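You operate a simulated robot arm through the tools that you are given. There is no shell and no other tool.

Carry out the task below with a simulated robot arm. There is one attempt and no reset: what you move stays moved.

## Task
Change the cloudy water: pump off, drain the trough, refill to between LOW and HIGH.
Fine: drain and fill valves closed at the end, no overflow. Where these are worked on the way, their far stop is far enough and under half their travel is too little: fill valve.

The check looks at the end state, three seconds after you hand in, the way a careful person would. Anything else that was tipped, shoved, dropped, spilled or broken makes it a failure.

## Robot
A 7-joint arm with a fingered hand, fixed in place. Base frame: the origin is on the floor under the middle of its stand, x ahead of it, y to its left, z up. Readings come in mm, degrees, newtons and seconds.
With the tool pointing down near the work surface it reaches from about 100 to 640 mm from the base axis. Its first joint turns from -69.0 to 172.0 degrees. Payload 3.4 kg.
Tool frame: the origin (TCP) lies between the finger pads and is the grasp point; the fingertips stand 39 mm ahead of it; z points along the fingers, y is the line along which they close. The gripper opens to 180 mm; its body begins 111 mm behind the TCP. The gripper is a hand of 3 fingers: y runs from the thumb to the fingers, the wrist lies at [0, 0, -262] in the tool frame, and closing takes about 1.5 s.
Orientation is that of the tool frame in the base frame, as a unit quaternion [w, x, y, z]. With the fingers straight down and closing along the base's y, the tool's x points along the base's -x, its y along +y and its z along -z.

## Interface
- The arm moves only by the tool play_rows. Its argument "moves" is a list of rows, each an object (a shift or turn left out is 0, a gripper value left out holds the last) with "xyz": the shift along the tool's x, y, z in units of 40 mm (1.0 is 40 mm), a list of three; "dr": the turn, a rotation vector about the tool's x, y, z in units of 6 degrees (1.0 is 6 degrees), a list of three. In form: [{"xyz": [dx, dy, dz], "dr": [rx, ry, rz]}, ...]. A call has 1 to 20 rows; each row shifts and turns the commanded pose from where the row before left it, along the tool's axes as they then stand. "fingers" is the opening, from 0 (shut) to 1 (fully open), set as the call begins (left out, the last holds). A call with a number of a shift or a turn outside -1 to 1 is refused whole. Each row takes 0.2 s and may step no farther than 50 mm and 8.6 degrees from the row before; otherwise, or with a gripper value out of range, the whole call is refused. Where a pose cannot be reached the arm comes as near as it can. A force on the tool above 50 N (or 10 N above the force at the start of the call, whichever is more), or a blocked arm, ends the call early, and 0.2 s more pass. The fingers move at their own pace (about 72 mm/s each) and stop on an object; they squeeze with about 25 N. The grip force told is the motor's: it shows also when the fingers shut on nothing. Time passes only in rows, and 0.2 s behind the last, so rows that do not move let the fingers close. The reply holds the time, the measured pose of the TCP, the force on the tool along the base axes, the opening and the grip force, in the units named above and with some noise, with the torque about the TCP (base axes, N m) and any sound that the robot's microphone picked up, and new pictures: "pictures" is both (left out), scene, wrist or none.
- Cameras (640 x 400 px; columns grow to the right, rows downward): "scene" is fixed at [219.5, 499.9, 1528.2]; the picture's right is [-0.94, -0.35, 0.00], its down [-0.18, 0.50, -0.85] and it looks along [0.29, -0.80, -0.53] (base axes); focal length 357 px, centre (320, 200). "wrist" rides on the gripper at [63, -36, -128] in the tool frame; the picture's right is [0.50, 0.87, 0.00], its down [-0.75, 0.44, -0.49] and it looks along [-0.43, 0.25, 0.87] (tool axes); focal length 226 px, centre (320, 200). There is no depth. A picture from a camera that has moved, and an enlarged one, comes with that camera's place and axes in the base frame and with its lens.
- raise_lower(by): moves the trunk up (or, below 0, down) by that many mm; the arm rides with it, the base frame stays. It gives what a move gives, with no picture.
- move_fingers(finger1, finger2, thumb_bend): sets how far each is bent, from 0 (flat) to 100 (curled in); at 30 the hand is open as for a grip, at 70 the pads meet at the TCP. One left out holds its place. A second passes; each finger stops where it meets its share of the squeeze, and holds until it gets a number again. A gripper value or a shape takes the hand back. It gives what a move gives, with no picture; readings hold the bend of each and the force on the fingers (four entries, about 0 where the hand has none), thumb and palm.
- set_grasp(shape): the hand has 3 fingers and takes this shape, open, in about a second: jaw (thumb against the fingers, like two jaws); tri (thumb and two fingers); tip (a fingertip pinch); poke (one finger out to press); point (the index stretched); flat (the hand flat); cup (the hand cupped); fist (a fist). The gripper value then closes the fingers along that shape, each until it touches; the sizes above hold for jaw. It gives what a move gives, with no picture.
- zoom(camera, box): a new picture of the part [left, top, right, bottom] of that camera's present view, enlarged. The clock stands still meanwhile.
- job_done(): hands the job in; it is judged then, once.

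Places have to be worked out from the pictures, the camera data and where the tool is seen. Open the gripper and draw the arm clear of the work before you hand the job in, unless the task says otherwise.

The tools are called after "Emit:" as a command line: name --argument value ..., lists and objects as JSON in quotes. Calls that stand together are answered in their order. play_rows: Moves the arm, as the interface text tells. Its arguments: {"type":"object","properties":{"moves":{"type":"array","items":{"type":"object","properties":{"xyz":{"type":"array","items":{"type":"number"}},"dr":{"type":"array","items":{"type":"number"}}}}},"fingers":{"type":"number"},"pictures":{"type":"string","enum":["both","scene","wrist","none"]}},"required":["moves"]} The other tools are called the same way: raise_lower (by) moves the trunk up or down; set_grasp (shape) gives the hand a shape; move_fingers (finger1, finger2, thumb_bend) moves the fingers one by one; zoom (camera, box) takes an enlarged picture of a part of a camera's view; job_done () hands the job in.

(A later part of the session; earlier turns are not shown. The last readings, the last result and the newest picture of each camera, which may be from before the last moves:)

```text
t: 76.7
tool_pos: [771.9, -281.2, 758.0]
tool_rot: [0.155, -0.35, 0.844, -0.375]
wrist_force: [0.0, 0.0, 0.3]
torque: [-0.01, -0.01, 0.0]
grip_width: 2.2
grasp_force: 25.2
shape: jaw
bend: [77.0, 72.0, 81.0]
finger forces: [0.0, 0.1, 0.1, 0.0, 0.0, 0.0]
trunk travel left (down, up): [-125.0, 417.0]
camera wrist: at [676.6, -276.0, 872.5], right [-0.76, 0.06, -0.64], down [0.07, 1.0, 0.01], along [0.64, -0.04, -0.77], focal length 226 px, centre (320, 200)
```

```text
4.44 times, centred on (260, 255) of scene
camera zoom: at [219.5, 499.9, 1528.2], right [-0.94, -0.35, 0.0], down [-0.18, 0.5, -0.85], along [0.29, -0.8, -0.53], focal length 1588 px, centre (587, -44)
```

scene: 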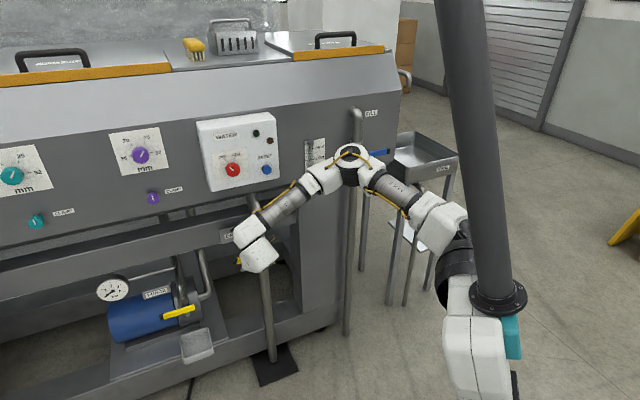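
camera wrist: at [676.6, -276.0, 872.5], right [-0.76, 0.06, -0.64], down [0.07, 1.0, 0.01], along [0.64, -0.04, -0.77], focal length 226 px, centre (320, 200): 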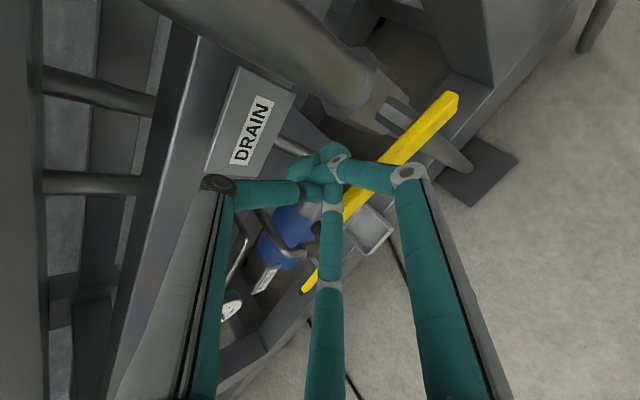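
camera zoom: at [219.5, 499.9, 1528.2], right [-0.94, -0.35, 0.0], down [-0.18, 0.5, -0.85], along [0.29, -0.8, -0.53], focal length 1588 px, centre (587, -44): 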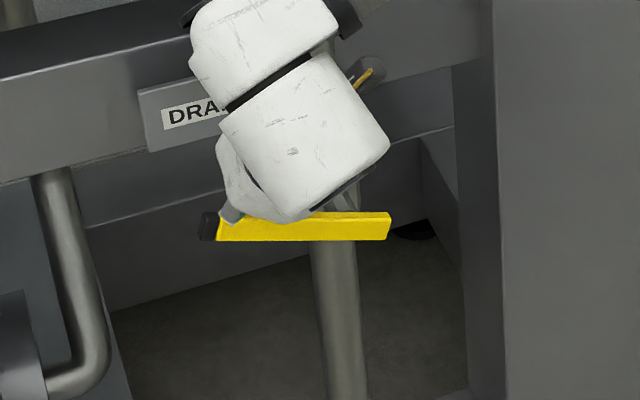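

From both cameras the lever is still about 20° up. The tips are now behind and above the bar, so pressing straight down brings the finger links onto its top. I press down 40 mm in steps.

Emit:
play_rows --moves '[{"xyz": [0, 0.149, 0.134]}, {"xyz": [0, 0.149, 0.134]}, {"xyz": [0, 0.149, 0.134]}, {"xyz": [0, 0.149, 0.134]}, {"xyz": [0, 0.149, 0.134]}]' --pictures "wrist"

Emit:
zoom --camera "wrist" --box '[180, 60, 440, 260]'

Emit:
zoom --camera "scene" --box '[200, 210, 320, 300]'

```text
t: 77.9
tool_pos: [770.5, -280.4, 720.0]
tool_rot: [0.155, -0.349, 0.844, -0.376]
wrist_force: [1.0, 0.9, 1.1]
torque: [-0.02, -0.05, 0.01]
grip_width: 2.2
grasp_force: 24.5
shape: jaw
bend: [77.0, 72.0, 81.0]
finger forces: [0.0, 0.0, 0.0, 0.0, 0.1, 0.0]
trunk travel left (down, up): [-125.0, 417.0]
camera wrist: at [674.8, -275.2, 832.6], right [-0.76, 0.06, -0.64], down [0.07, 1.0, 0.01], along [0.64, -0.04, -0.77], focal length 226 px, centre (320, 200)
```

wrist: 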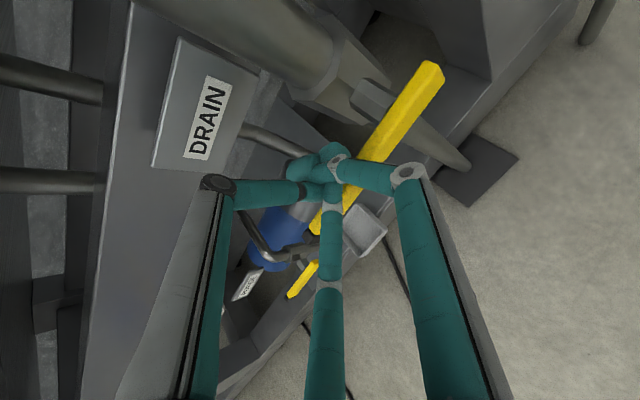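

```text
2.00 times, centred on (310, 160) of wrist
camera zoom: at [674.8, -275.2, 832.6], right [-0.76, 0.06, -0.64], down [0.07, 1.0, 0.01], along [0.64, -0.04, -0.77], focal length 452 px, centre (340, 280)
```

zoom: 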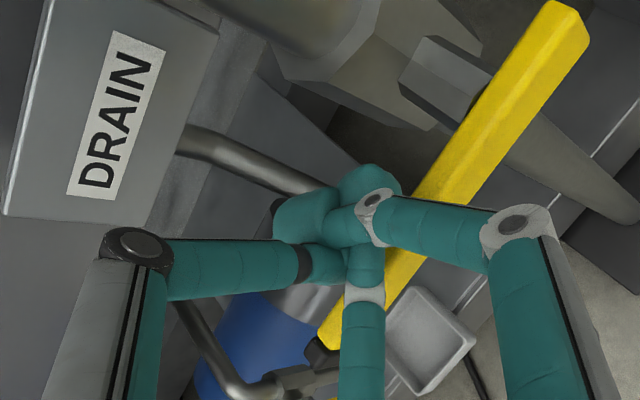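

```text
4.44 times, centred on (260, 255) of scene
camera zoom: at [219.5, 499.9, 1528.2], right [-0.94, -0.35, 0.0], down [-0.18, 0.5, -0.85], along [0.29, -0.8, -0.53], focal length 1588 px, centre (587, -44)
```

zoom: 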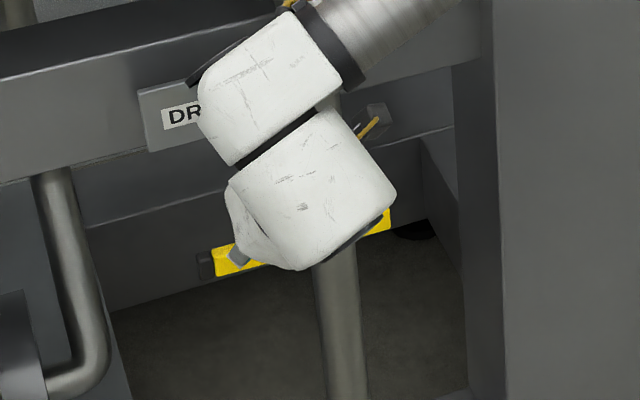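

The lever is now within a few degrees of horizontal and the force is still tiny, so it is not at its stop yet. I press a bit further.

Emit:
play_rows --moves '[{"xyz": [0, 0.075, 0.067]}, {"xyz": [0, 0.075, 0.067]}, {"xyz": [0, 0.075, 0.067]}]' --pictures "wrist"

Emit:
zoom --camera "scene" --box '[200, 210, 320, 300]'

```text
t: 78.7
tool_pos: [769.5, -278.3, 713.9]
tool_rot: [0.159, -0.348, 0.843, -0.378]
wrist_force: [-4.2, 3.0, 27.3]
torque: [-0.15, -0.13, 0.0]
grip_width: 5.2
grasp_force: 25.8
shape: jaw
bend: [77.0, 72.0, 83.0]
finger forces: [0.0, 0.0, 0.0, 0.0, 37.7, 0.0]
trunk travel left (down, up): [-125.0, 417.0]
camera wrist: at [673.9, -274.2, 825.9], right [-0.76, 0.06, -0.65], down [0.07, 1.0, 0.01], along [0.65, -0.04, -0.76], focal length 226 px, centre (320, 200)
```

wrist: 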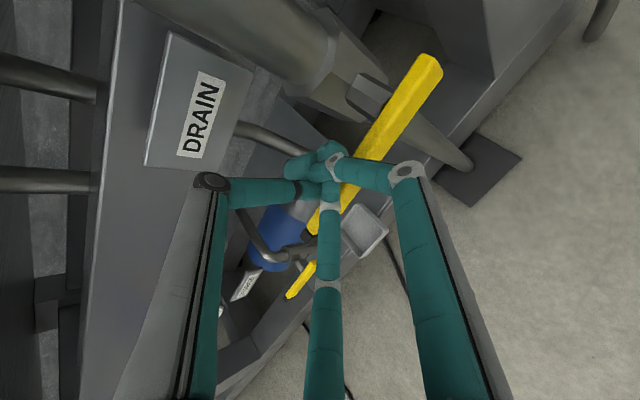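

```text
4.44 times, centred on (260, 255) of scene
camera zoom: at [219.5, 499.9, 1528.2], right [-0.94, -0.35, 0.0], down [-0.18, 0.5, -0.85], along [0.29, -0.8, -0.53], focal length 1588 px, centre (587, -44)
```

zoom: 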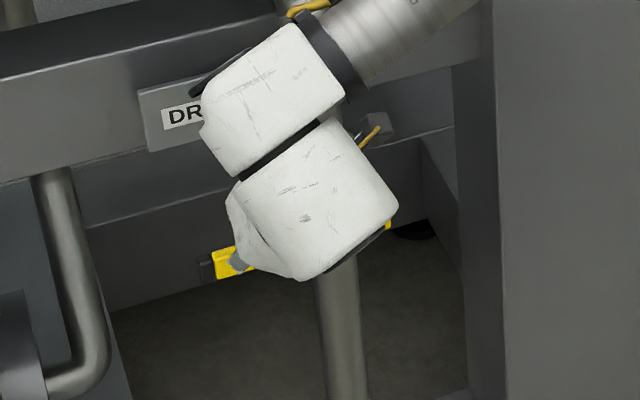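

The reaction jumped to 27 N, so the drain lever is hard on its closed stop. I lift off the bar and retreat.

Emit:
play_rows --moves '[{"xyz": [0, -0.335, -0.3]}, {"xyz": [0, -0.335, -0.3]}, {"xyz": [0, 0.1, -0.7]}, {"xyz": [0, 0.1, -0.8]}]' --pictures "both"

Emit:
zoom --camera "scene" --box '[200, 210, 320, 300]'

```text
t: 79.7
tool_pos: [732.6, -244.6, 779.3]
tool_rot: [0.154, -0.35, 0.844, -0.376]
wrist_force: [-0.3, -0.5, 0.0]
torque: [0.02, -0.02, -0.01]
grip_width: 2.5
grasp_force: 25.3
shape: jaw
bend: [77.0, 72.0, 81.0]
finger forces: [0.0, 0.0, 0.0, 0.0, 0.0, 0.0]
trunk travel left (down, up): [-125.0, 417.0]
camera wrist: at [637.6, -240.0, 891.6], right [-0.76, 0.06, -0.64], down [0.07, 1.0, 0.01], along [0.64, -0.04, -0.77], focal length 226 px, centre (320, 200)
```

scene: 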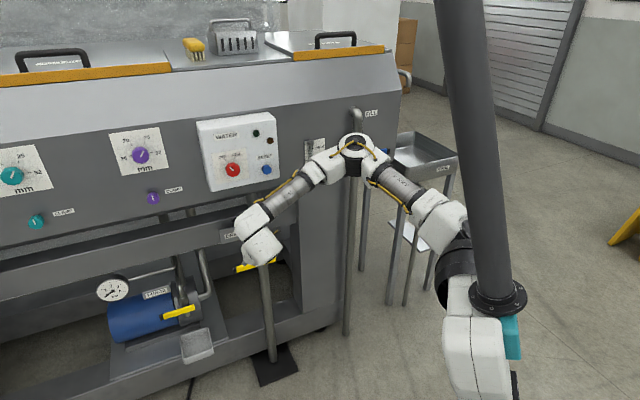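
wrist: 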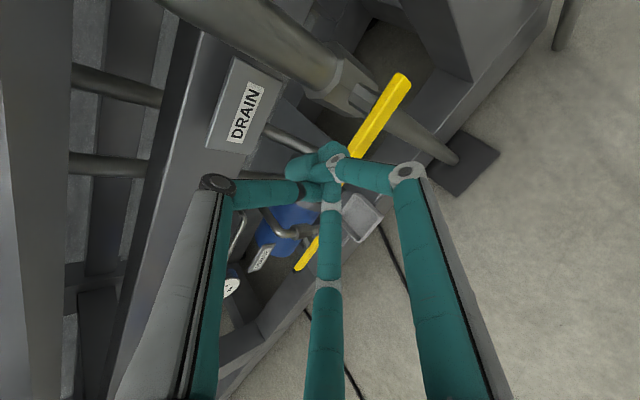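

```text
4.44 times, centred on (260, 255) of scene
camera zoom: at [219.5, 499.9, 1528.2], right [-0.94, -0.35, 0.0], down [-0.18, 0.5, -0.85], along [0.29, -0.8, -0.53], focal length 1588 px, centre (587, -44)
```

zoom: 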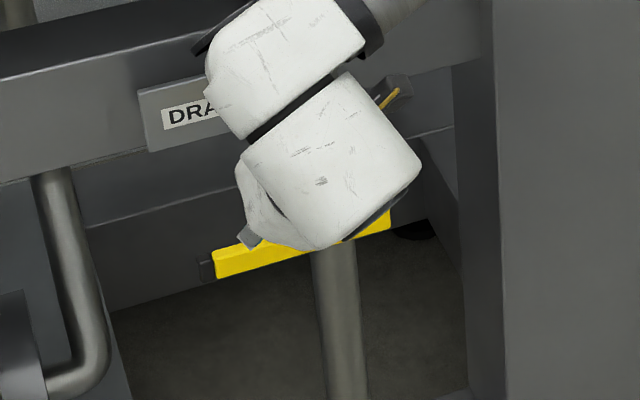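

The drain lever is back at its original horizontal position. Now I head for the fill lever on the right: first back and up, then along the panel, keeping the orientation.

Emit:
play_rows --moves '[{"xyz": [0, -0.49, -0.86]}, {"xyz": [0, -0.49, -0.86]}, {"xyz": [0, -0.49, -0.86]}, {"xyz": [0, -0.49, -0.86]}, {"xyz": [0.92, -0.243, -0.218]}, {"xyz": [0.92, -0.243, -0.218]}, {"xyz": [0.92, -0.243, -0.218]}, {"xyz": [0.92, -0.243, -0.218]}]' --pictures "none"

```text
t: 81.5
tool_pos: [593.4, -316.1, 981.0]
tool_rot: [0.156, -0.35, 0.844, -0.375]
wrist_force: [-0.2, -0.8, 1.2]
torque: [0.02, 0.01, 0.01]
grip_width: 2.0
grasp_force: 25.3
shape: jaw
bend: [77.0, 72.0, 81.0]
finger forces: [0.0, 0.0, 0.0, 0.1, 0.1, 0.0]
trunk travel left (down, up): [-125.0, 417.0]
```

Emit:
play_rows --moves '[{"xyz": [0.92, -0.243, -0.218]}, {"xyz": [0.92, -0.243, -0.218]}, {"xyz": [0.92, -0.243, -0.218]}, {"xyz": [0.92, -0.243, -0.218]}]' --pictures "none"

Emit:
play_rows --moves '[{"xyz": [0.92, -0.243, -0.218]}, {"xyz": [0.92, -0.243, -0.218]}, {"xyz": [0.92, -0.243, -0.218]}]' --pictures "both"

```text
t: 82.5
tool_pos: [490.0, -417.9, 1032.0]
tool_rot: [0.156, -0.35, 0.844, -0.375]
wrist_force: [-0.2, 0.2, -0.4]
torque: [0.0, -0.03, 0.01]
grip_width: 2.3
grasp_force: 25.2
shape: jaw
bend: [77.0, 72.0, 81.0]
finger forces: [0.1, 0.1, 0.1, 0.1, 0.1, 0.1]
trunk travel left (down, up): [-125.0, 417.0]
```

```text
t: 83.3
tool_pos: [412.3, -497.7, 1069.8]
tool_rot: [0.156, -0.35, 0.843, -0.376]
wrist_force: [-0.1, 0.5, 0.1]
torque: [0.0, 0.03, 0.01]
grip_width: 2.1
grasp_force: 24.3
shape: jaw
bend: [77.0, 72.0, 81.0]
finger forces: [0.1, 0.0, 0.0, 0.1, 0.1, 0.1]
trunk travel left (down, up): [-125.0, 417.0]
camera wrist: at [317.3, -492.6, 1183.6], right [-0.76, 0.06, -0.64], down [0.07, 1.0, 0.01], along [0.64, -0.04, -0.77], focal length 226 px, centre (320, 200)
```

scene: 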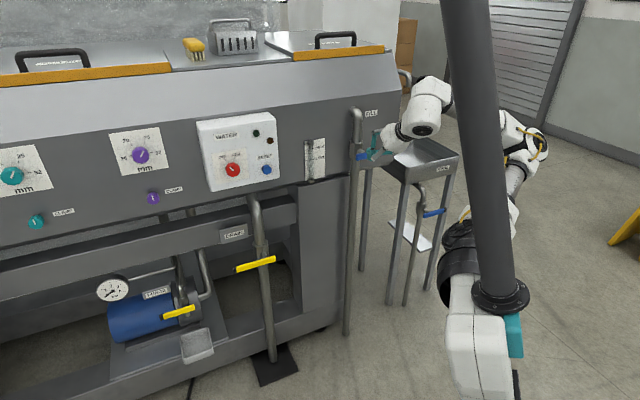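
wrist: 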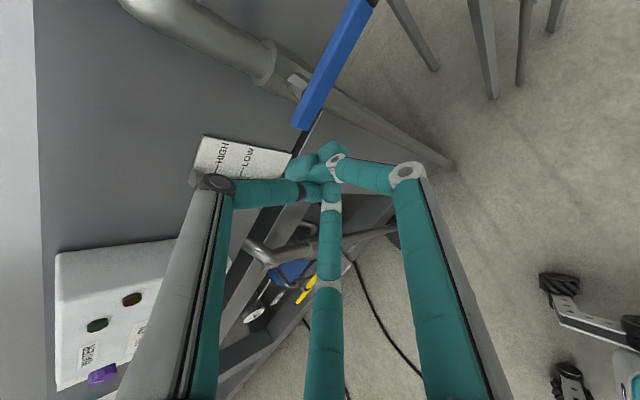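

The fill lever's pivot end shows at the top of the wrist view, and the gauge is free in the scene view. I zoom in to fix the lever's place and pivot.

Emit:
zoom --camera "wrist" --box '[200, 0, 440, 150]'

Emit:
zoom --camera "scene" --box '[290, 90, 450, 200]'

```text
2.67 times, centred on (320, 75) of wrist
camera zoom: at [317.3, -492.6, 1183.6], right [-0.76, 0.06, -0.64], down [0.07, 1.0, 0.01], along [0.64, -0.04, -0.77], focal length 603 px, centre (320, 533)
```

zoom: 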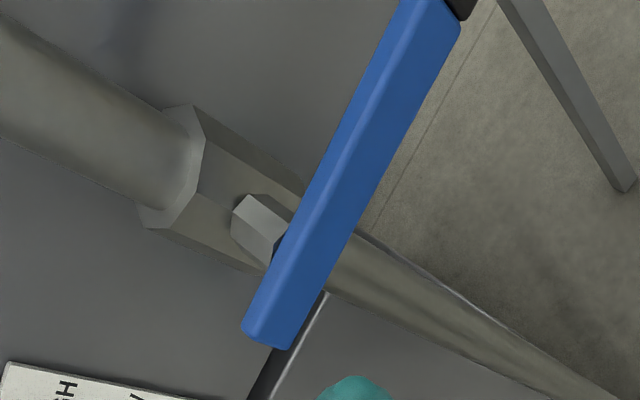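

```text
3.64 times, centred on (370, 145) of scene
camera zoom: at [219.5, 499.9, 1528.2], right [-0.94, -0.35, 0.0], down [-0.18, 0.5, -0.85], along [0.29, -0.8, -0.53], focal length 1299 px, centre (138, 400)
```

zoom: 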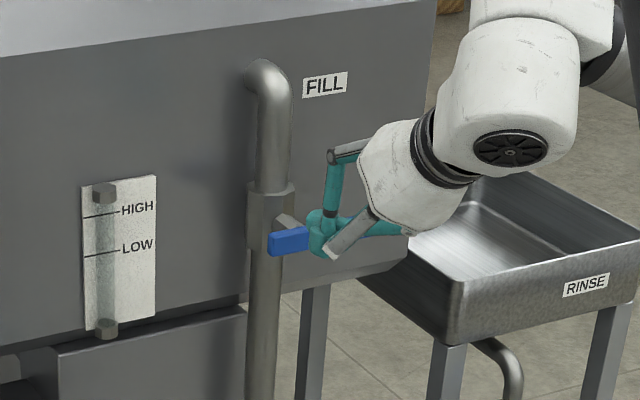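

The fill lever's bar lies at z≈1008, pivot near l=-100, free end to the right at about l=-205. I move the shut fingertips right and in, to hover above the bar near its free end (l≈-180).

Emit:
play_rows --moves '[{"xyz": [0.99, 0, 0]}, {"xyz": [0.99, 0, 0]}, {"xyz": [0.99, 0, 0]}, {"xyz": [0, -0.45, 0.5]}]' --pictures "both"

Emit:
zoom --camera "wrist" --box '[200, 60, 440, 210]'

Emit:
zoom --camera "scene" --box '[290, 90, 450, 200]'

```text
t: 84.3
tool_pos: [351.8, -600.3, 1070.9]
tool_rot: [0.155, -0.351, 0.844, -0.375]
wrist_force: [-0.2, -0.3, -0.7]
torque: [0.01, 0.04, 0.03]
grip_width: 2.2
grasp_force: 25.3
shape: jaw
bend: [77.0, 72.0, 81.0]
finger forces: [0.0, 0.1, 0.1, 0.0, 0.0, 0.0]
trunk travel left (down, up): [-125.0, 417.0]
camera wrist: at [256.4, -594.6, 1184.0], right [-0.77, 0.06, -0.64], down [0.07, 1.0, 0.01], along [0.64, -0.04, -0.77], focal length 226 px, centre (320, 200)
```

scene: 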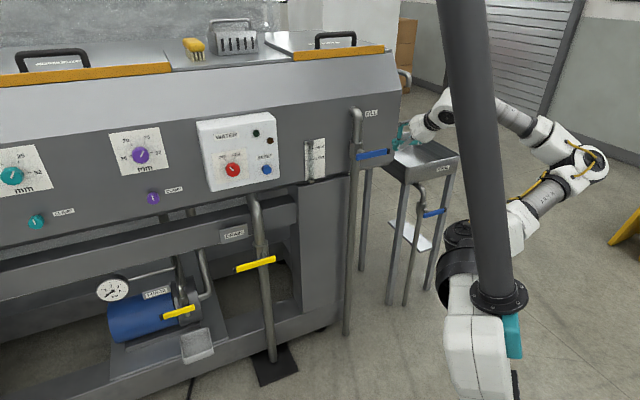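
wrist: 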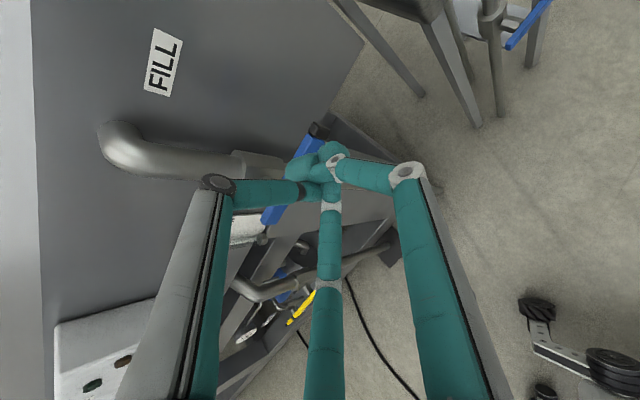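

```text
2.67 times, centred on (320, 135) of wrist
camera zoom: at [256.4, -594.6, 1184.0], right [-0.77, 0.06, -0.64], down [0.07, 1.0, 0.01], along [0.64, -0.04, -0.77], focal length 603 px, centre (320, 373)
```

zoom: 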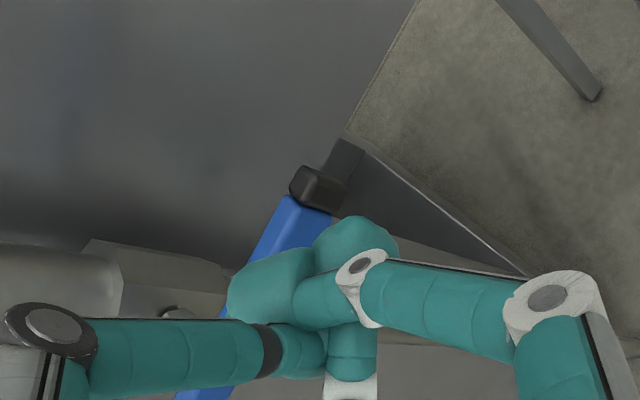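

```text
3.64 times, centred on (370, 145) of scene
camera zoom: at [219.5, 499.9, 1528.2], right [-0.94, -0.35, 0.0], down [-0.18, 0.5, -0.85], along [0.29, -0.8, -0.53], focal length 1299 px, centre (138, 400)
```

zoom: 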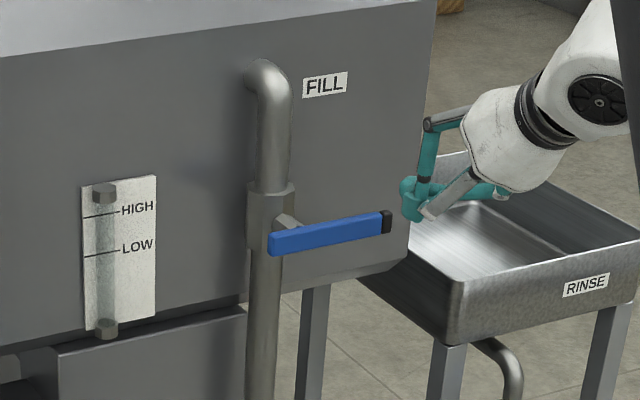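

Bar located: l from -70 to -203, z≈1009. I bring the tips in above it, then press down gently to see whether it opens that way.

Emit:
play_rows --moves '[{"xyz": [0, -0.585, 0.65]}, {"xyz": [0, -0.585, 0.65]}]' --pictures "wrist"

Emit:
zoom --camera "wrist" --box '[200, 60, 440, 260]'

Emit:
zoom --camera "scene" --box '[290, 90, 450, 200]'

```text
t: 84.9
tool_pos: [398.8, -650.2, 1070.0]
tool_rot: [0.154, -0.35, 0.845, -0.374]
wrist_force: [-0.5, -0.1, -0.4]
torque: [0.03, 0.01, -0.01]
grip_width: 2.0
grasp_force: 25.3
shape: jaw
bend: [77.0, 72.0, 81.0]
finger forces: [0.1, 0.0, 0.0, 0.0, 0.0, 0.1]
trunk travel left (down, up): [-125.0, 417.0]
camera wrist: at [303.8, -645.2, 1183.4], right [-0.76, 0.06, -0.64], down [0.07, 1.0, 0.01], along [0.64, -0.04, -0.77], focal length 226 px, centre (320, 200)
```

wrist: 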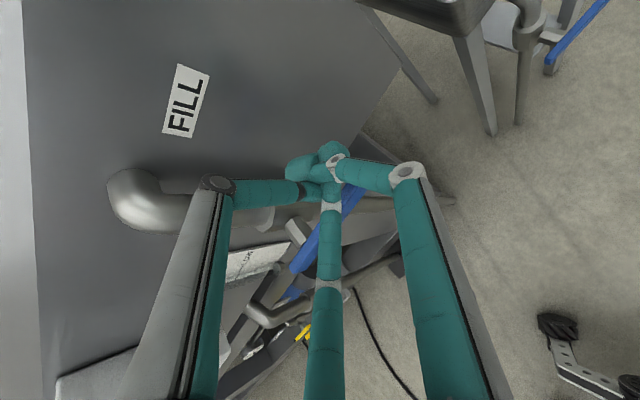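

```text
2.00 times, centred on (320, 160) of wrist
camera zoom: at [303.8, -645.2, 1183.4], right [-0.76, 0.06, -0.64], down [0.07, 1.0, 0.01], along [0.64, -0.04, -0.77], focal length 452 px, centre (320, 280)
```

zoom: 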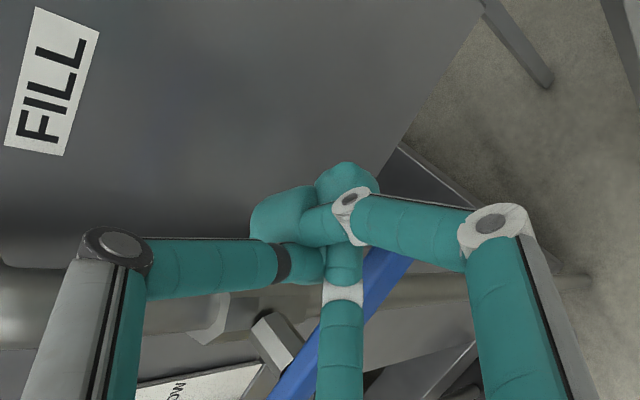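

```text
3.64 times, centred on (370, 145) of scene
camera zoom: at [219.5, 499.9, 1528.2], right [-0.94, -0.35, 0.0], down [-0.18, 0.5, -0.85], along [0.29, -0.8, -0.53], focal length 1299 px, centre (138, 400)
```

zoom: 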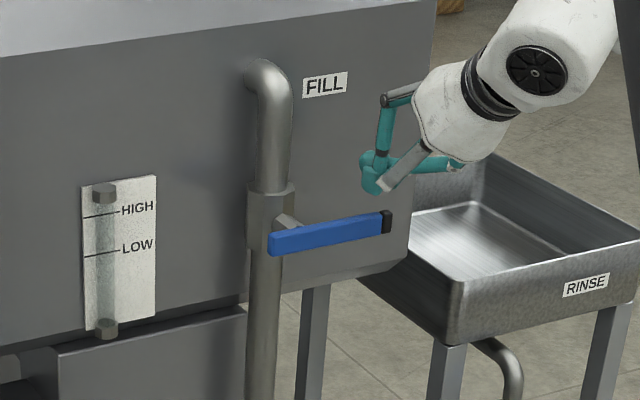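

The tips hover above the free end. I lower onto the bar and press a little.

Emit:
play_rows --moves '[{"xyz": [0, 0.149, 0.134]}, {"xyz": [0, 0.149, 0.134]}, {"xyz": [0, 0.093, 0.0835]}, {"xyz": [0, 0.093, 0.0835]}]' --pictures "none"

Emit:
zoom --camera "scene" --box '[290, 90, 450, 200]'

```text
t: 85.9
tool_pos: [397.8, -648.8, 1047.2]
tool_rot: [0.156, -0.349, 0.843, -0.377]
wrist_force: [0.9, -0.1, 8.3]
torque: [-0.06, -0.11, 0.01]
grip_width: 2.4
grasp_force: 25.4
shape: jaw
bend: [77.0, 72.0, 81.0]
finger forces: [0.0, 0.0, 0.0, 0.0, 0.1, 0.1]
trunk travel left (down, up): [-125.0, 417.0]
```

```text
3.64 times, centred on (370, 145) of scene
camera zoom: at [219.5, 499.9, 1528.2], right [-0.94, -0.35, 0.0], down [-0.18, 0.5, -0.85], along [0.29, -0.8, -0.53], focal length 1299 px, centre (138, 400)
```

zoom: 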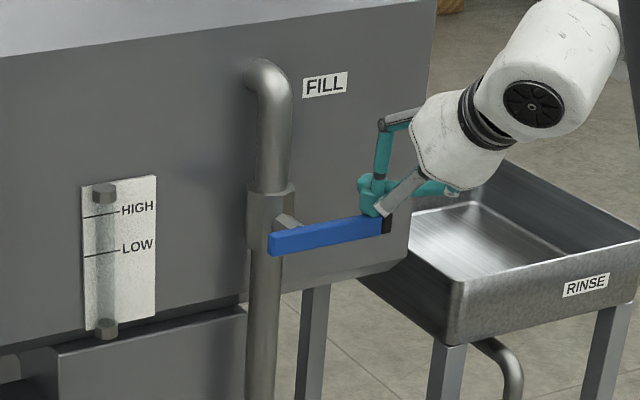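

Contact at 8 N with no visible motion yet. I press 6 mm more to tell a stop from friction.

Emit:
play_rows --moves '[{"xyz": [0, 0.056, 0.05]}, {"xyz": [0, 0.056, 0.05]}]' --pictures "none"

Emit:
zoom --camera "scene" --box '[290, 90, 450, 200]'

```text
t: 86.5
tool_pos: [397.2, -647.6, 1044.2]
tool_rot: [0.157, -0.349, 0.843, -0.379]
wrist_force: [-1.7, 1.8, 27.4]
torque: [-0.28, -0.31, 0.01]
grip_width: 5.1
grasp_force: 25.3
shape: jaw
bend: [77.0, 72.0, 83.0]
finger forces: [0.1, 0.0, 0.0, 0.1, 38.9, 0.1]
trunk travel left (down, up): [-125.0, 417.0]
```

```text
3.64 times, centred on (370, 145) of scene
camera zoom: at [219.5, 499.9, 1528.2], right [-0.94, -0.35, 0.0], down [-0.18, 0.5, -0.85], along [0.29, -0.8, -0.53], focal length 1299 px, centre (138, 400)
```

zoom: 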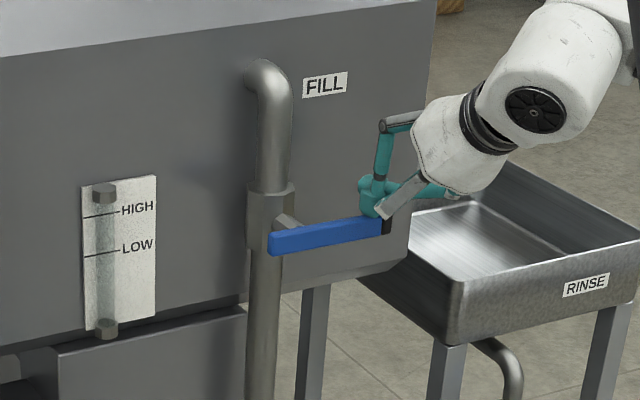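

At 27 N it did not move, so that is the closed stop: the fill lever opens upward too. I lift off, back out, and open the hand to grip the bar as before.

Emit:
play_rows --moves '[{"xyz": [0, -0.205, -0.184]}, {"xyz": [0, -0.205, -0.184]}, {"xyz": [-0.2125, 0.4175, -0.465]}, {"xyz": [-0.2125, 0.4175, -0.465]}]' --pictures "none"

Emit:
play_rows --moves '[{}, {}, {}, {}]' --fingers 0.45 --pictures "both"

Emit:
zoom --camera "wrist" --box '[200, 60, 440, 260]'

```text
t: 87.5
tool_pos: [374.6, -598.4, 1062.0]
tool_rot: [0.154, -0.351, 0.843, -0.378]
wrist_force: [0.3, -0.6, -0.3]
torque: [0.03, -0.01, 0.0]
grip_width: 2.1
grasp_force: 24.9
shape: jaw
bend: [77.0, 72.0, 81.0]
finger forces: [0.1, 0.0, 0.0, 0.1, 0.0, 0.0]
trunk travel left (down, up): [-125.0, 417.0]
```

```text
t: 88.5
tool_pos: [375.1, -602.1, 1060.5]
tool_rot: [0.155, -0.35, 0.844, -0.375]
wrist_force: [-0.3, 0.2, 0.0]
torque: [0.0, 0.0, 0.0]
grip_width: 80.3
grasp_force: 0.1
shape: jaw
bend: [71.0, 71.0, 73.0]
finger forces: [0.1, 0.1, 0.0, 0.0, 0.0, 0.0]
trunk travel left (down, up): [-125.0, 417.0]
camera wrist: at [280.6, -597.4, 1173.7], right [-0.76, 0.06, -0.64], down [0.07, 1.0, 0.01], along [0.64, -0.04, -0.77], focal length 226 px, centre (320, 200)
```

scene: 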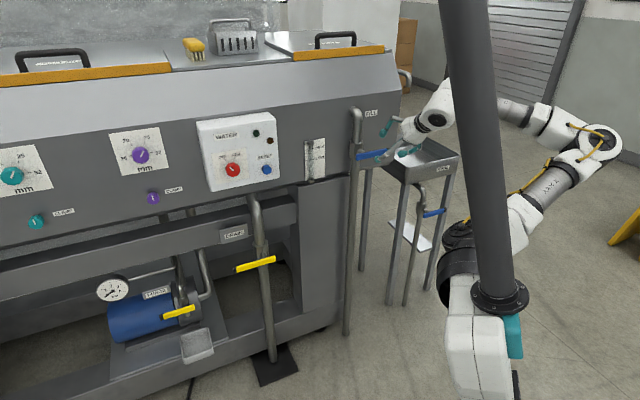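
wrist: 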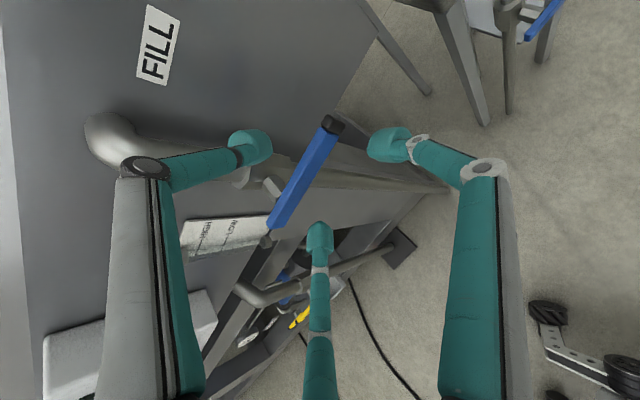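

```text
2.00 times, centred on (320, 160) of wrist
camera zoom: at [280.6, -597.4, 1173.7], right [-0.76, 0.06, -0.64], down [0.07, 1.0, 0.01], along [0.64, -0.04, -0.77], focal length 452 px, centre (320, 280)
```

zoom: 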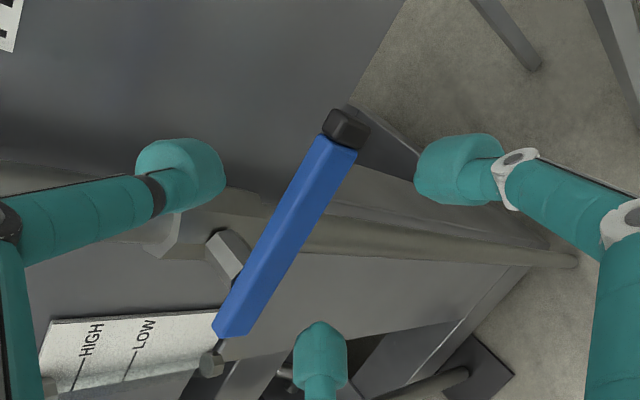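

The bar is on the tool axis, 80 mm ahead. I advance 56 mm so it lies between thumb (above) and fingers (below), and check.

Emit:
play_rows --moves '[{"xyz": [0, -0.03, 0.5]}, {"xyz": [0, -0.03, 0.5]}, {"xyz": [0, 0, 0.4]}]' --pictures "wrist"

Emit:
zoom --camera "wrist" --box '[200, 60, 440, 260]'

Emit:
zoom --camera "scene" --box '[320, 90, 450, 190]'

```text
t: 89.3
tool_pos: [405.9, -631.7, 1024.2]
tool_rot: [0.155, -0.35, 0.844, -0.375]
wrist_force: [0.4, -0.5, 0.4]
torque: [-0.01, -0.01, -0.02]
grip_width: 80.5
grasp_force: 0.0
shape: jaw
bend: [71.0, 71.0, 73.0]
finger forces: [0.0, 0.1, 0.0, 0.1, 0.0, 0.0]
trunk travel left (down, up): [-125.0, 417.0]
camera wrist: at [310.9, -628.2, 1137.7], right [-0.76, 0.06, -0.64], down [0.07, 1.0, 0.01], along [0.64, -0.04, -0.77], focal length 226 px, centre (320, 200)
```

wrist: 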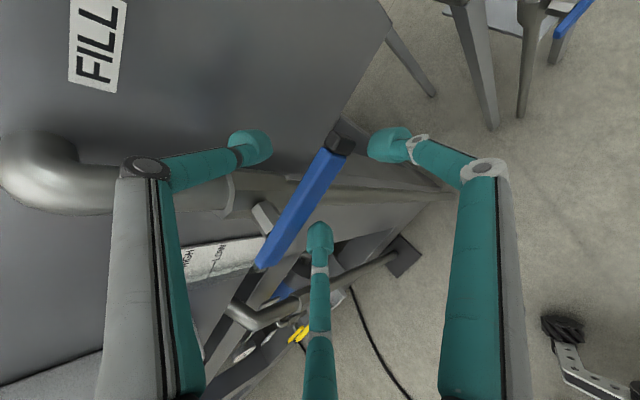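

```text
2.00 times, centred on (320, 160) of wrist
camera zoom: at [310.9, -628.2, 1137.7], right [-0.76, 0.06, -0.64], down [0.07, 1.0, 0.01], along [0.64, -0.04, -0.77], focal length 452 px, centre (320, 280)
```

zoom: 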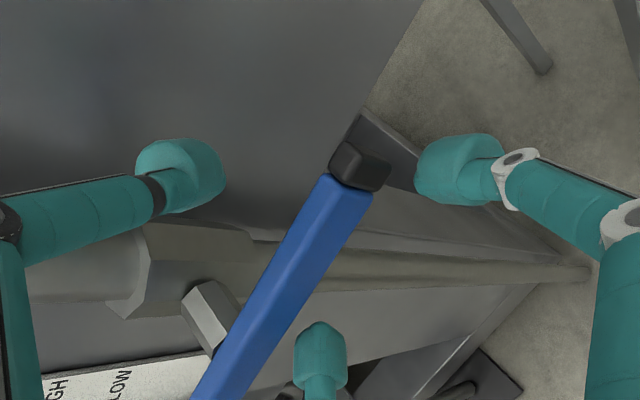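

```text
4.00 times, centred on (385, 140) of scene
camera zoom: at [219.5, 499.9, 1528.2], right [-0.94, -0.35, 0.0], down [-0.18, 0.5, -0.85], along [0.29, -0.8, -0.53], focal length 1429 px, centre (60, 440)
```

zoom: 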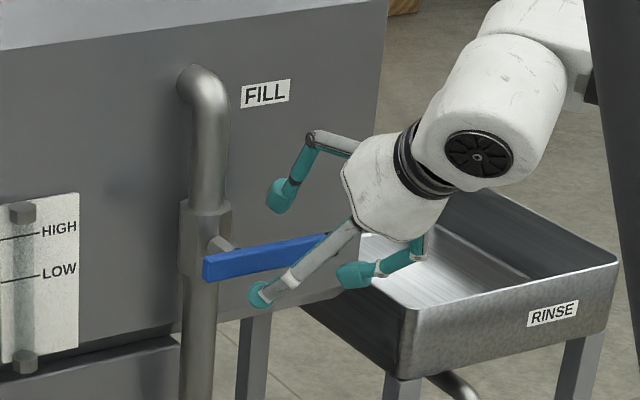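

The bar is about 8 mm toward the thumb and the cap end is close to finger 1, so I shift up a little and 10 mm toward the pivot, then close.

Emit:
play_rows --moves '[{"xyz": [-0.25, -0.15, 0.05]}, {}]' --pictures "none"

Emit:
play_rows --moves '[{}, {}, {}, {}, {}, {}]' --fingers 0.0 --pictures "wrist"

Emit:
zoom --camera "wrist" --box '[200, 60, 440, 260]'

Emit:
zoom --camera "scene" --box '[290, 90, 450, 200]'

```text
t: 89.9
tool_pos: [416.5, -629.3, 1029.5]
tool_rot: [0.155, -0.35, 0.844, -0.375]
wrist_force: [0.9, -0.2, 0.8]
torque: [0.0, 0.02, 0.0]
grip_width: 80.4
grasp_force: 0.3
shape: jaw
bend: [71.0, 71.0, 73.0]
finger forces: [0.0, 0.1, 0.1, 0.0, 0.0, 0.1]
trunk travel left (down, up): [-125.0, 417.0]
```

```text
t: 91.3
tool_pos: [418.8, -632.0, 1026.4]
tool_rot: [0.155, -0.35, 0.844, -0.375]
wrist_force: [10.0, -7.7, -4.8]
torque: [-0.07, 0.03, 0.04]
grip_width: 5.7
grasp_force: 25.3
shape: jaw
bend: [73.0, 73.0, 66.0]
finger forces: [15.8, 17.5, 0.1, 0.0, 29.2, 0.1]
trunk travel left (down, up): [-125.0, 417.0]
camera wrist: at [322.8, -626.2, 1140.1], right [-0.77, 0.06, -0.64], down [0.07, 1.0, 0.01], along [0.64, -0.04, -0.77], focal length 226 px, centre (320, 200)
```

wrist: 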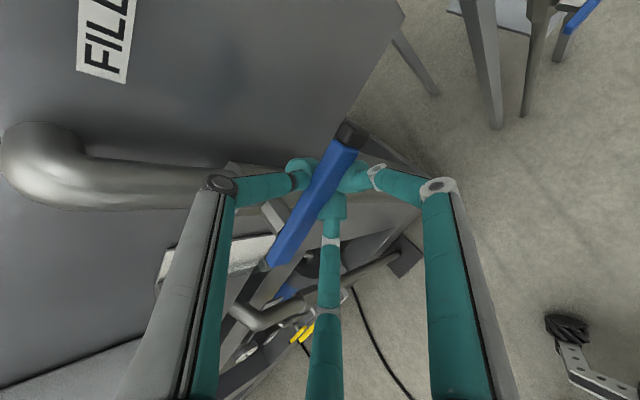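

```text
2.00 times, centred on (320, 160) of wrist
camera zoom: at [322.8, -626.2, 1140.1], right [-0.77, 0.06, -0.64], down [0.07, 1.0, 0.01], along [0.64, -0.04, -0.77], focal length 452 px, centre (320, 280)
```

zoom: 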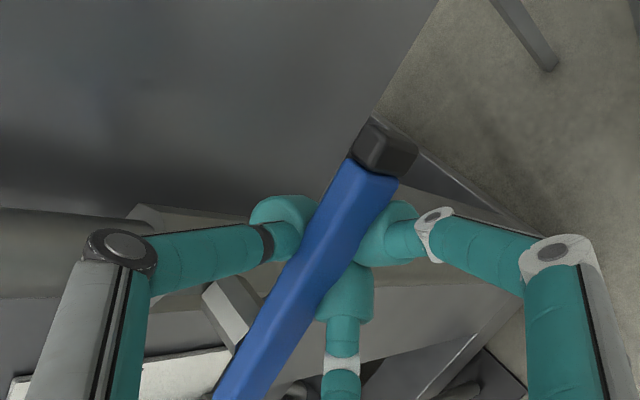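

```text
3.64 times, centred on (370, 145) of scene
camera zoom: at [219.5, 499.9, 1528.2], right [-0.94, -0.35, 0.0], down [-0.18, 0.5, -0.85], along [0.29, -0.8, -0.53], focal length 1299 px, centre (138, 400)
```

zoom: 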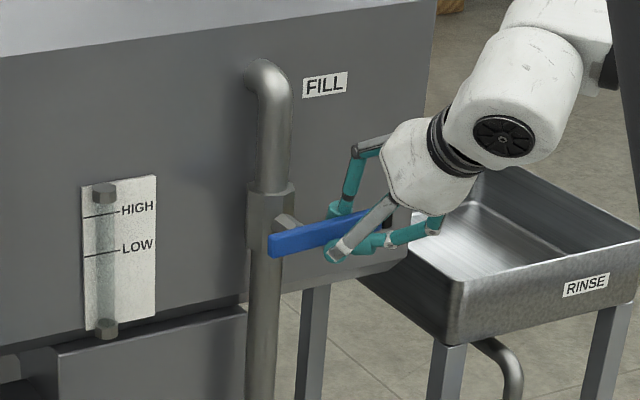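

Good grip on the bar near l=-151. I swing it counterclockwise (free end up) about its pivot, 24° first.

Emit:
play_rows --moves '[{"xyz": [-0.0525, -0.097, -0.087], "dr": [0, 0.668, -0.744]}, {"xyz": [-0.0525, -0.097, -0.087], "dr": [0, 0.668, -0.744]}, {"xyz": [-0.0525, -0.097, -0.087], "dr": [0, 0.668, -0.744]}, {"xyz": [-0.0525, -0.097, -0.087], "dr": [0, 0.668, -0.744]}]' --pictures "wrist"

Emit:
zoom --camera "scene" --box '[290, 90, 450, 200]'

```text
t: 92.3
tool_pos: [425.9, -623.4, 1046.5]
tool_rot: [-0.025, -0.421, 0.793, -0.439]
wrist_force: [7.9, -10.3, -3.8]
torque: [-0.07, -0.01, 0.06]
grip_width: 5.2
grasp_force: 25.3
shape: jaw
bend: [73.0, 73.0, 66.0]
finger forces: [16.3, 17.9, 0.0, 0.1, 29.0, 0.0]
trunk travel left (down, up): [-125.0, 417.0]
camera wrist: at [367.5, -581.2, 1176.0], right [-0.92, -0.1, -0.38], down [0.02, 0.95, -0.3], along [0.39, -0.29, -0.87], focal length 226 px, centre (320, 200)
```

wrist: 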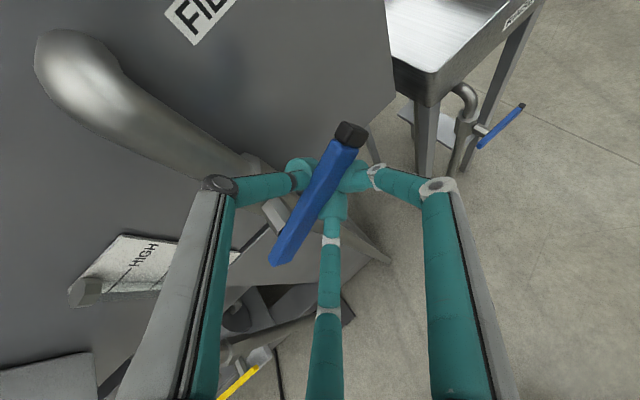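

```text
3.64 times, centred on (370, 145) of scene
camera zoom: at [219.5, 499.9, 1528.2], right [-0.94, -0.35, 0.0], down [-0.18, 0.5, -0.85], along [0.29, -0.8, -0.53], focal length 1299 px, centre (138, 400)
```

zoom: 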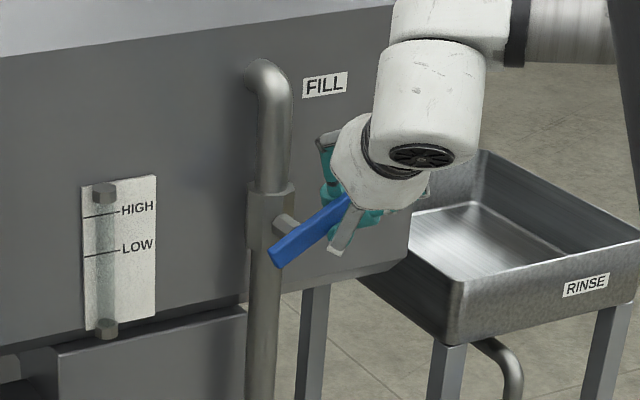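

Moving freely at 24°. I continue another 36°.

Emit:
play_rows --moves '[{"xyz": [-0.0525, -0.097, -0.087], "dr": [0, 0.668, -0.744]}, {"xyz": [-0.0525, -0.097, -0.087], "dr": [0, 0.668, -0.744]}, {"xyz": [-0.0525, -0.097, -0.087], "dr": [0, 0.668, -0.744]}, {"xyz": [-0.0525, -0.097, -0.087], "dr": [0, 0.668, -0.744]}, {"xyz": [-0.0525, -0.097, -0.087], "dr": [0, 0.668, -0.744]}, {"xyz": [-0.0525, -0.097, -0.087], "dr": [0, 0.668, -0.744]}]' --pictures "wrist"

Emit:
zoom --camera "scene" --box '[290, 90, 450, 200]'

```text
t: 93.7
tool_pos: [447.3, -600.5, 1061.8]
tool_rot: [-0.288, -0.492, 0.652, -0.5]
wrist_force: [7.2, -13.7, 0.3]
torque: [-0.11, 0.02, 0.06]
grip_width: 4.9
grasp_force: 24.9
shape: jaw
bend: [73.0, 73.0, 65.0]
finger forces: [15.8, 18.1, 0.0, 0.0, 30.3, 0.0]
trunk travel left (down, up): [-125.0, 417.0]
camera wrist: at [443.2, -504.8, 1174.0], right [-0.98, -0.16, 0.11], down [-0.2, 0.73, -0.65], along [0.02, -0.66, -0.75], focal length 226 px, centre (320, 200)
```

wrist: 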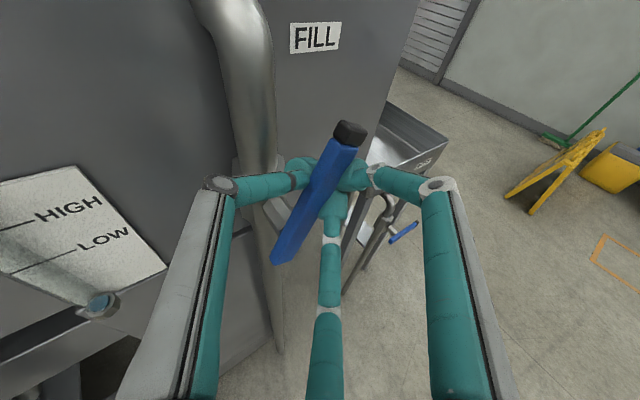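

```text
3.64 times, centred on (370, 145) of scene
camera zoom: at [219.5, 499.9, 1528.2], right [-0.94, -0.35, 0.0], down [-0.18, 0.5, -0.85], along [0.29, -0.8, -0.53], focal length 1299 px, centre (138, 400)
```

zoom: 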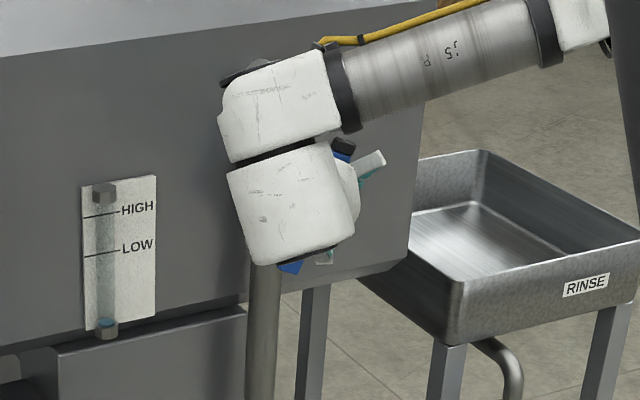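

At 60°, clear water is entering the glass. I keep the grip (so I can reverse the same path later) and go the last 30° toward the open stop.

Emit:
play_rows --moves '[{"xyz": [-0.0525, -0.097, -0.087], "dr": [0, 0.668, -0.744]}, {"xyz": [-0.0525, -0.097, -0.087], "dr": [0, 0.668, -0.744]}, {"xyz": [-0.0525, -0.097, -0.087], "dr": [0, 0.668, -0.744]}]' --pictures "wrist"

Emit:
zoom --camera "scene" --box '[290, 90, 450, 200]'

```text
t: 94.5
tool_pos: [459.5, -590.0, 1063.1]
tool_rot: [-0.41, -0.51, 0.558, -0.511]
wrist_force: [6.2, -11.3, -0.2]
torque: [-0.03, 0.05, 0.02]
grip_width: 4.8
grasp_force: 25.0
shape: jaw
bend: [73.0, 73.0, 66.0]
finger forces: [16.0, 17.7, 0.0, 0.1, 29.0, 0.0]
trunk travel left (down, up): [-125.0, 417.0]
camera wrist: at [476.9, -471.5, 1148.7], right [-0.93, -0.11, 0.36], down [-0.35, 0.58, -0.73], along [-0.13, -0.81, -0.58], focal length 226 px, centre (320, 200)
```

wrist: 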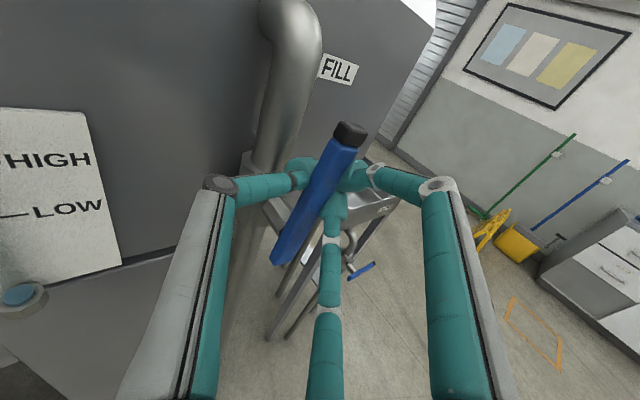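

```text
3.64 times, centred on (370, 145) of scene
camera zoom: at [219.5, 499.9, 1528.2], right [-0.94, -0.35, 0.0], down [-0.18, 0.5, -0.85], along [0.29, -0.8, -0.53], focal length 1299 px, centre (138, 400)
```

zoom: 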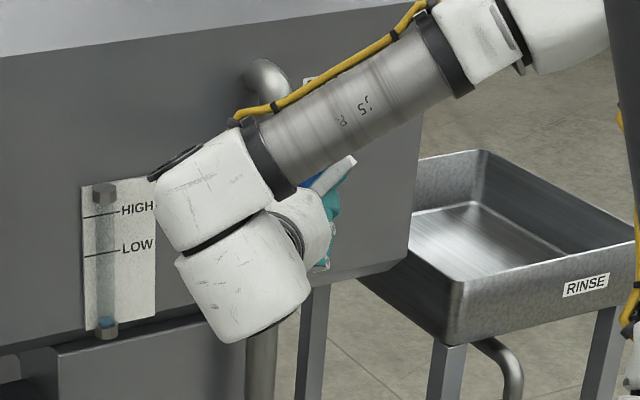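

At 78° with easy forces; I go the last 12° to the stop.

Emit:
play_rows --moves '[{"xyz": [-0.0525, -0.097, -0.087], "dr": [0, 0.668, -0.744]}, {"xyz": [-0.0525, -0.097, -0.087], "dr": [0, 0.668, -0.744]}]' --pictures "none"

Emit:
zoom --camera "scene" --box '[290, 90, 450, 200]'

```text
t: 95.1
tool_pos: [462.8, -584.5, 1061.4]
tool_rot: [0.486, 0.514, -0.487, 0.512]
wrist_force: [2.1, -20.5, 1.8]
torque: [0.05, -0.12, -0.02]
grip_width: 4.4
grasp_force: 25.6
shape: jaw
bend: [73.0, 73.0, 66.0]
finger forces: [22.2, 18.6, 0.0, 0.1, 29.0, 0.0]
trunk travel left (down, up): [-125.0, 417.0]
```

```text
3.64 times, centred on (370, 145) of scene
camera zoom: at [219.5, 499.9, 1528.2], right [-0.94, -0.35, 0.0], down [-0.18, 0.5, -0.85], along [0.29, -0.8, -0.53], focal length 1299 px, centre (138, 400)
```

zoom: 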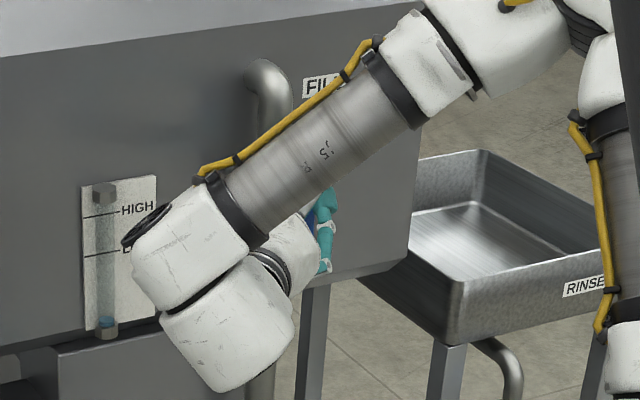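

The reaction rose as the lever met its open stop. I hold here and watch the level, first for 2 s to measure the fill rate.

Emit:
play_rows --moves '[{}, {}, {}, {}, {}, {}, {}, {}, {}, {}]' --pictures "none"

Emit:
zoom --camera "scene" --box '[300, 120, 340, 190]'

```text
t: 97.3
tool_pos: [464.1, -583.1, 1061.1]
tool_rot: [0.486, 0.515, -0.487, 0.512]
wrist_force: [-1.1, -32.0, 4.5]
torque: [-0.02, -0.13, -0.04]
grip_width: 4.4
grasp_force: 24.7
shape: jaw
bend: [73.0, 73.0, 65.0]
finger forces: [23.4, 21.2, 0.0, 0.1, 30.2, 0.0]
trunk travel left (down, up): [-125.0, 417.0]
```

```text
5.71 times, centred on (320, 155) of scene
camera zoom: at [219.5, 499.9, 1528.2], right [-0.94, -0.35, 0.0], down [-0.18, 0.5, -0.85], along [0.29, -0.8, -0.53], focal length 2042 px, centre (320, 457)
```

zoom: 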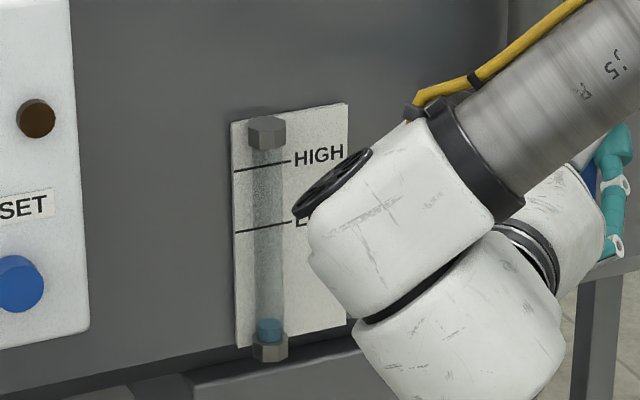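

About 4.5 px/s here; the target middle between LOW and HIGH is some 125 px away, so about 27 s. I relax the push on the stop by a degree and wait.

Emit:
play_rows --moves '[{"xyz": [0.006, 0.016, 0.014], "dr": [0, -0.11, 0.124]}, {}, {}, {}, {}, {}, {}, {}, {}, {}, {}, {}, {}, {}, {}, {}, {}, {}, {}, {}]' --pictures "none"

Emit:
zoom --camera "scene" --box '[300, 120, 340, 190]'

```text
t: 101.5
tool_pos: [463.7, -584.3, 1060.8]
tool_rot: [0.48, 0.514, -0.492, 0.512]
wrist_force: [1.6, -31.4, 4.4]
torque: [-0.04, -0.06, -0.03]
grip_width: 4.1
grasp_force: 25.4
shape: jaw
bend: [73.0, 73.0, 65.0]
finger forces: [22.3, 21.2, 0.1, 0.0, 30.7, 0.1]
trunk travel left (down, up): [-125.0, 417.0]
```

```text
5.71 times, centred on (320, 155) of scene
camera zoom: at [219.5, 499.9, 1528.2], right [-0.94, -0.35, 0.0], down [-0.18, 0.5, -0.85], along [0.29, -0.8, -0.53], focal length 2042 px, centre (320, 457)
```

zoom: 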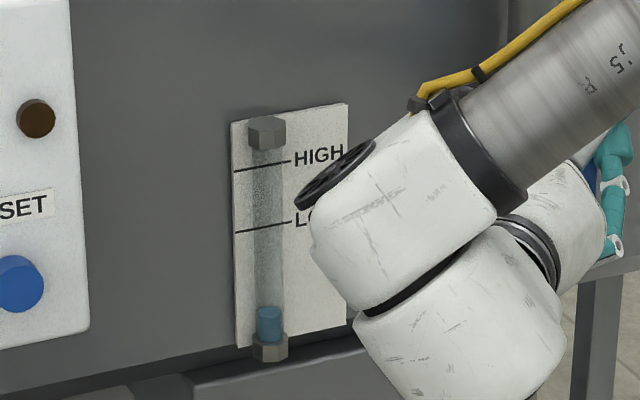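

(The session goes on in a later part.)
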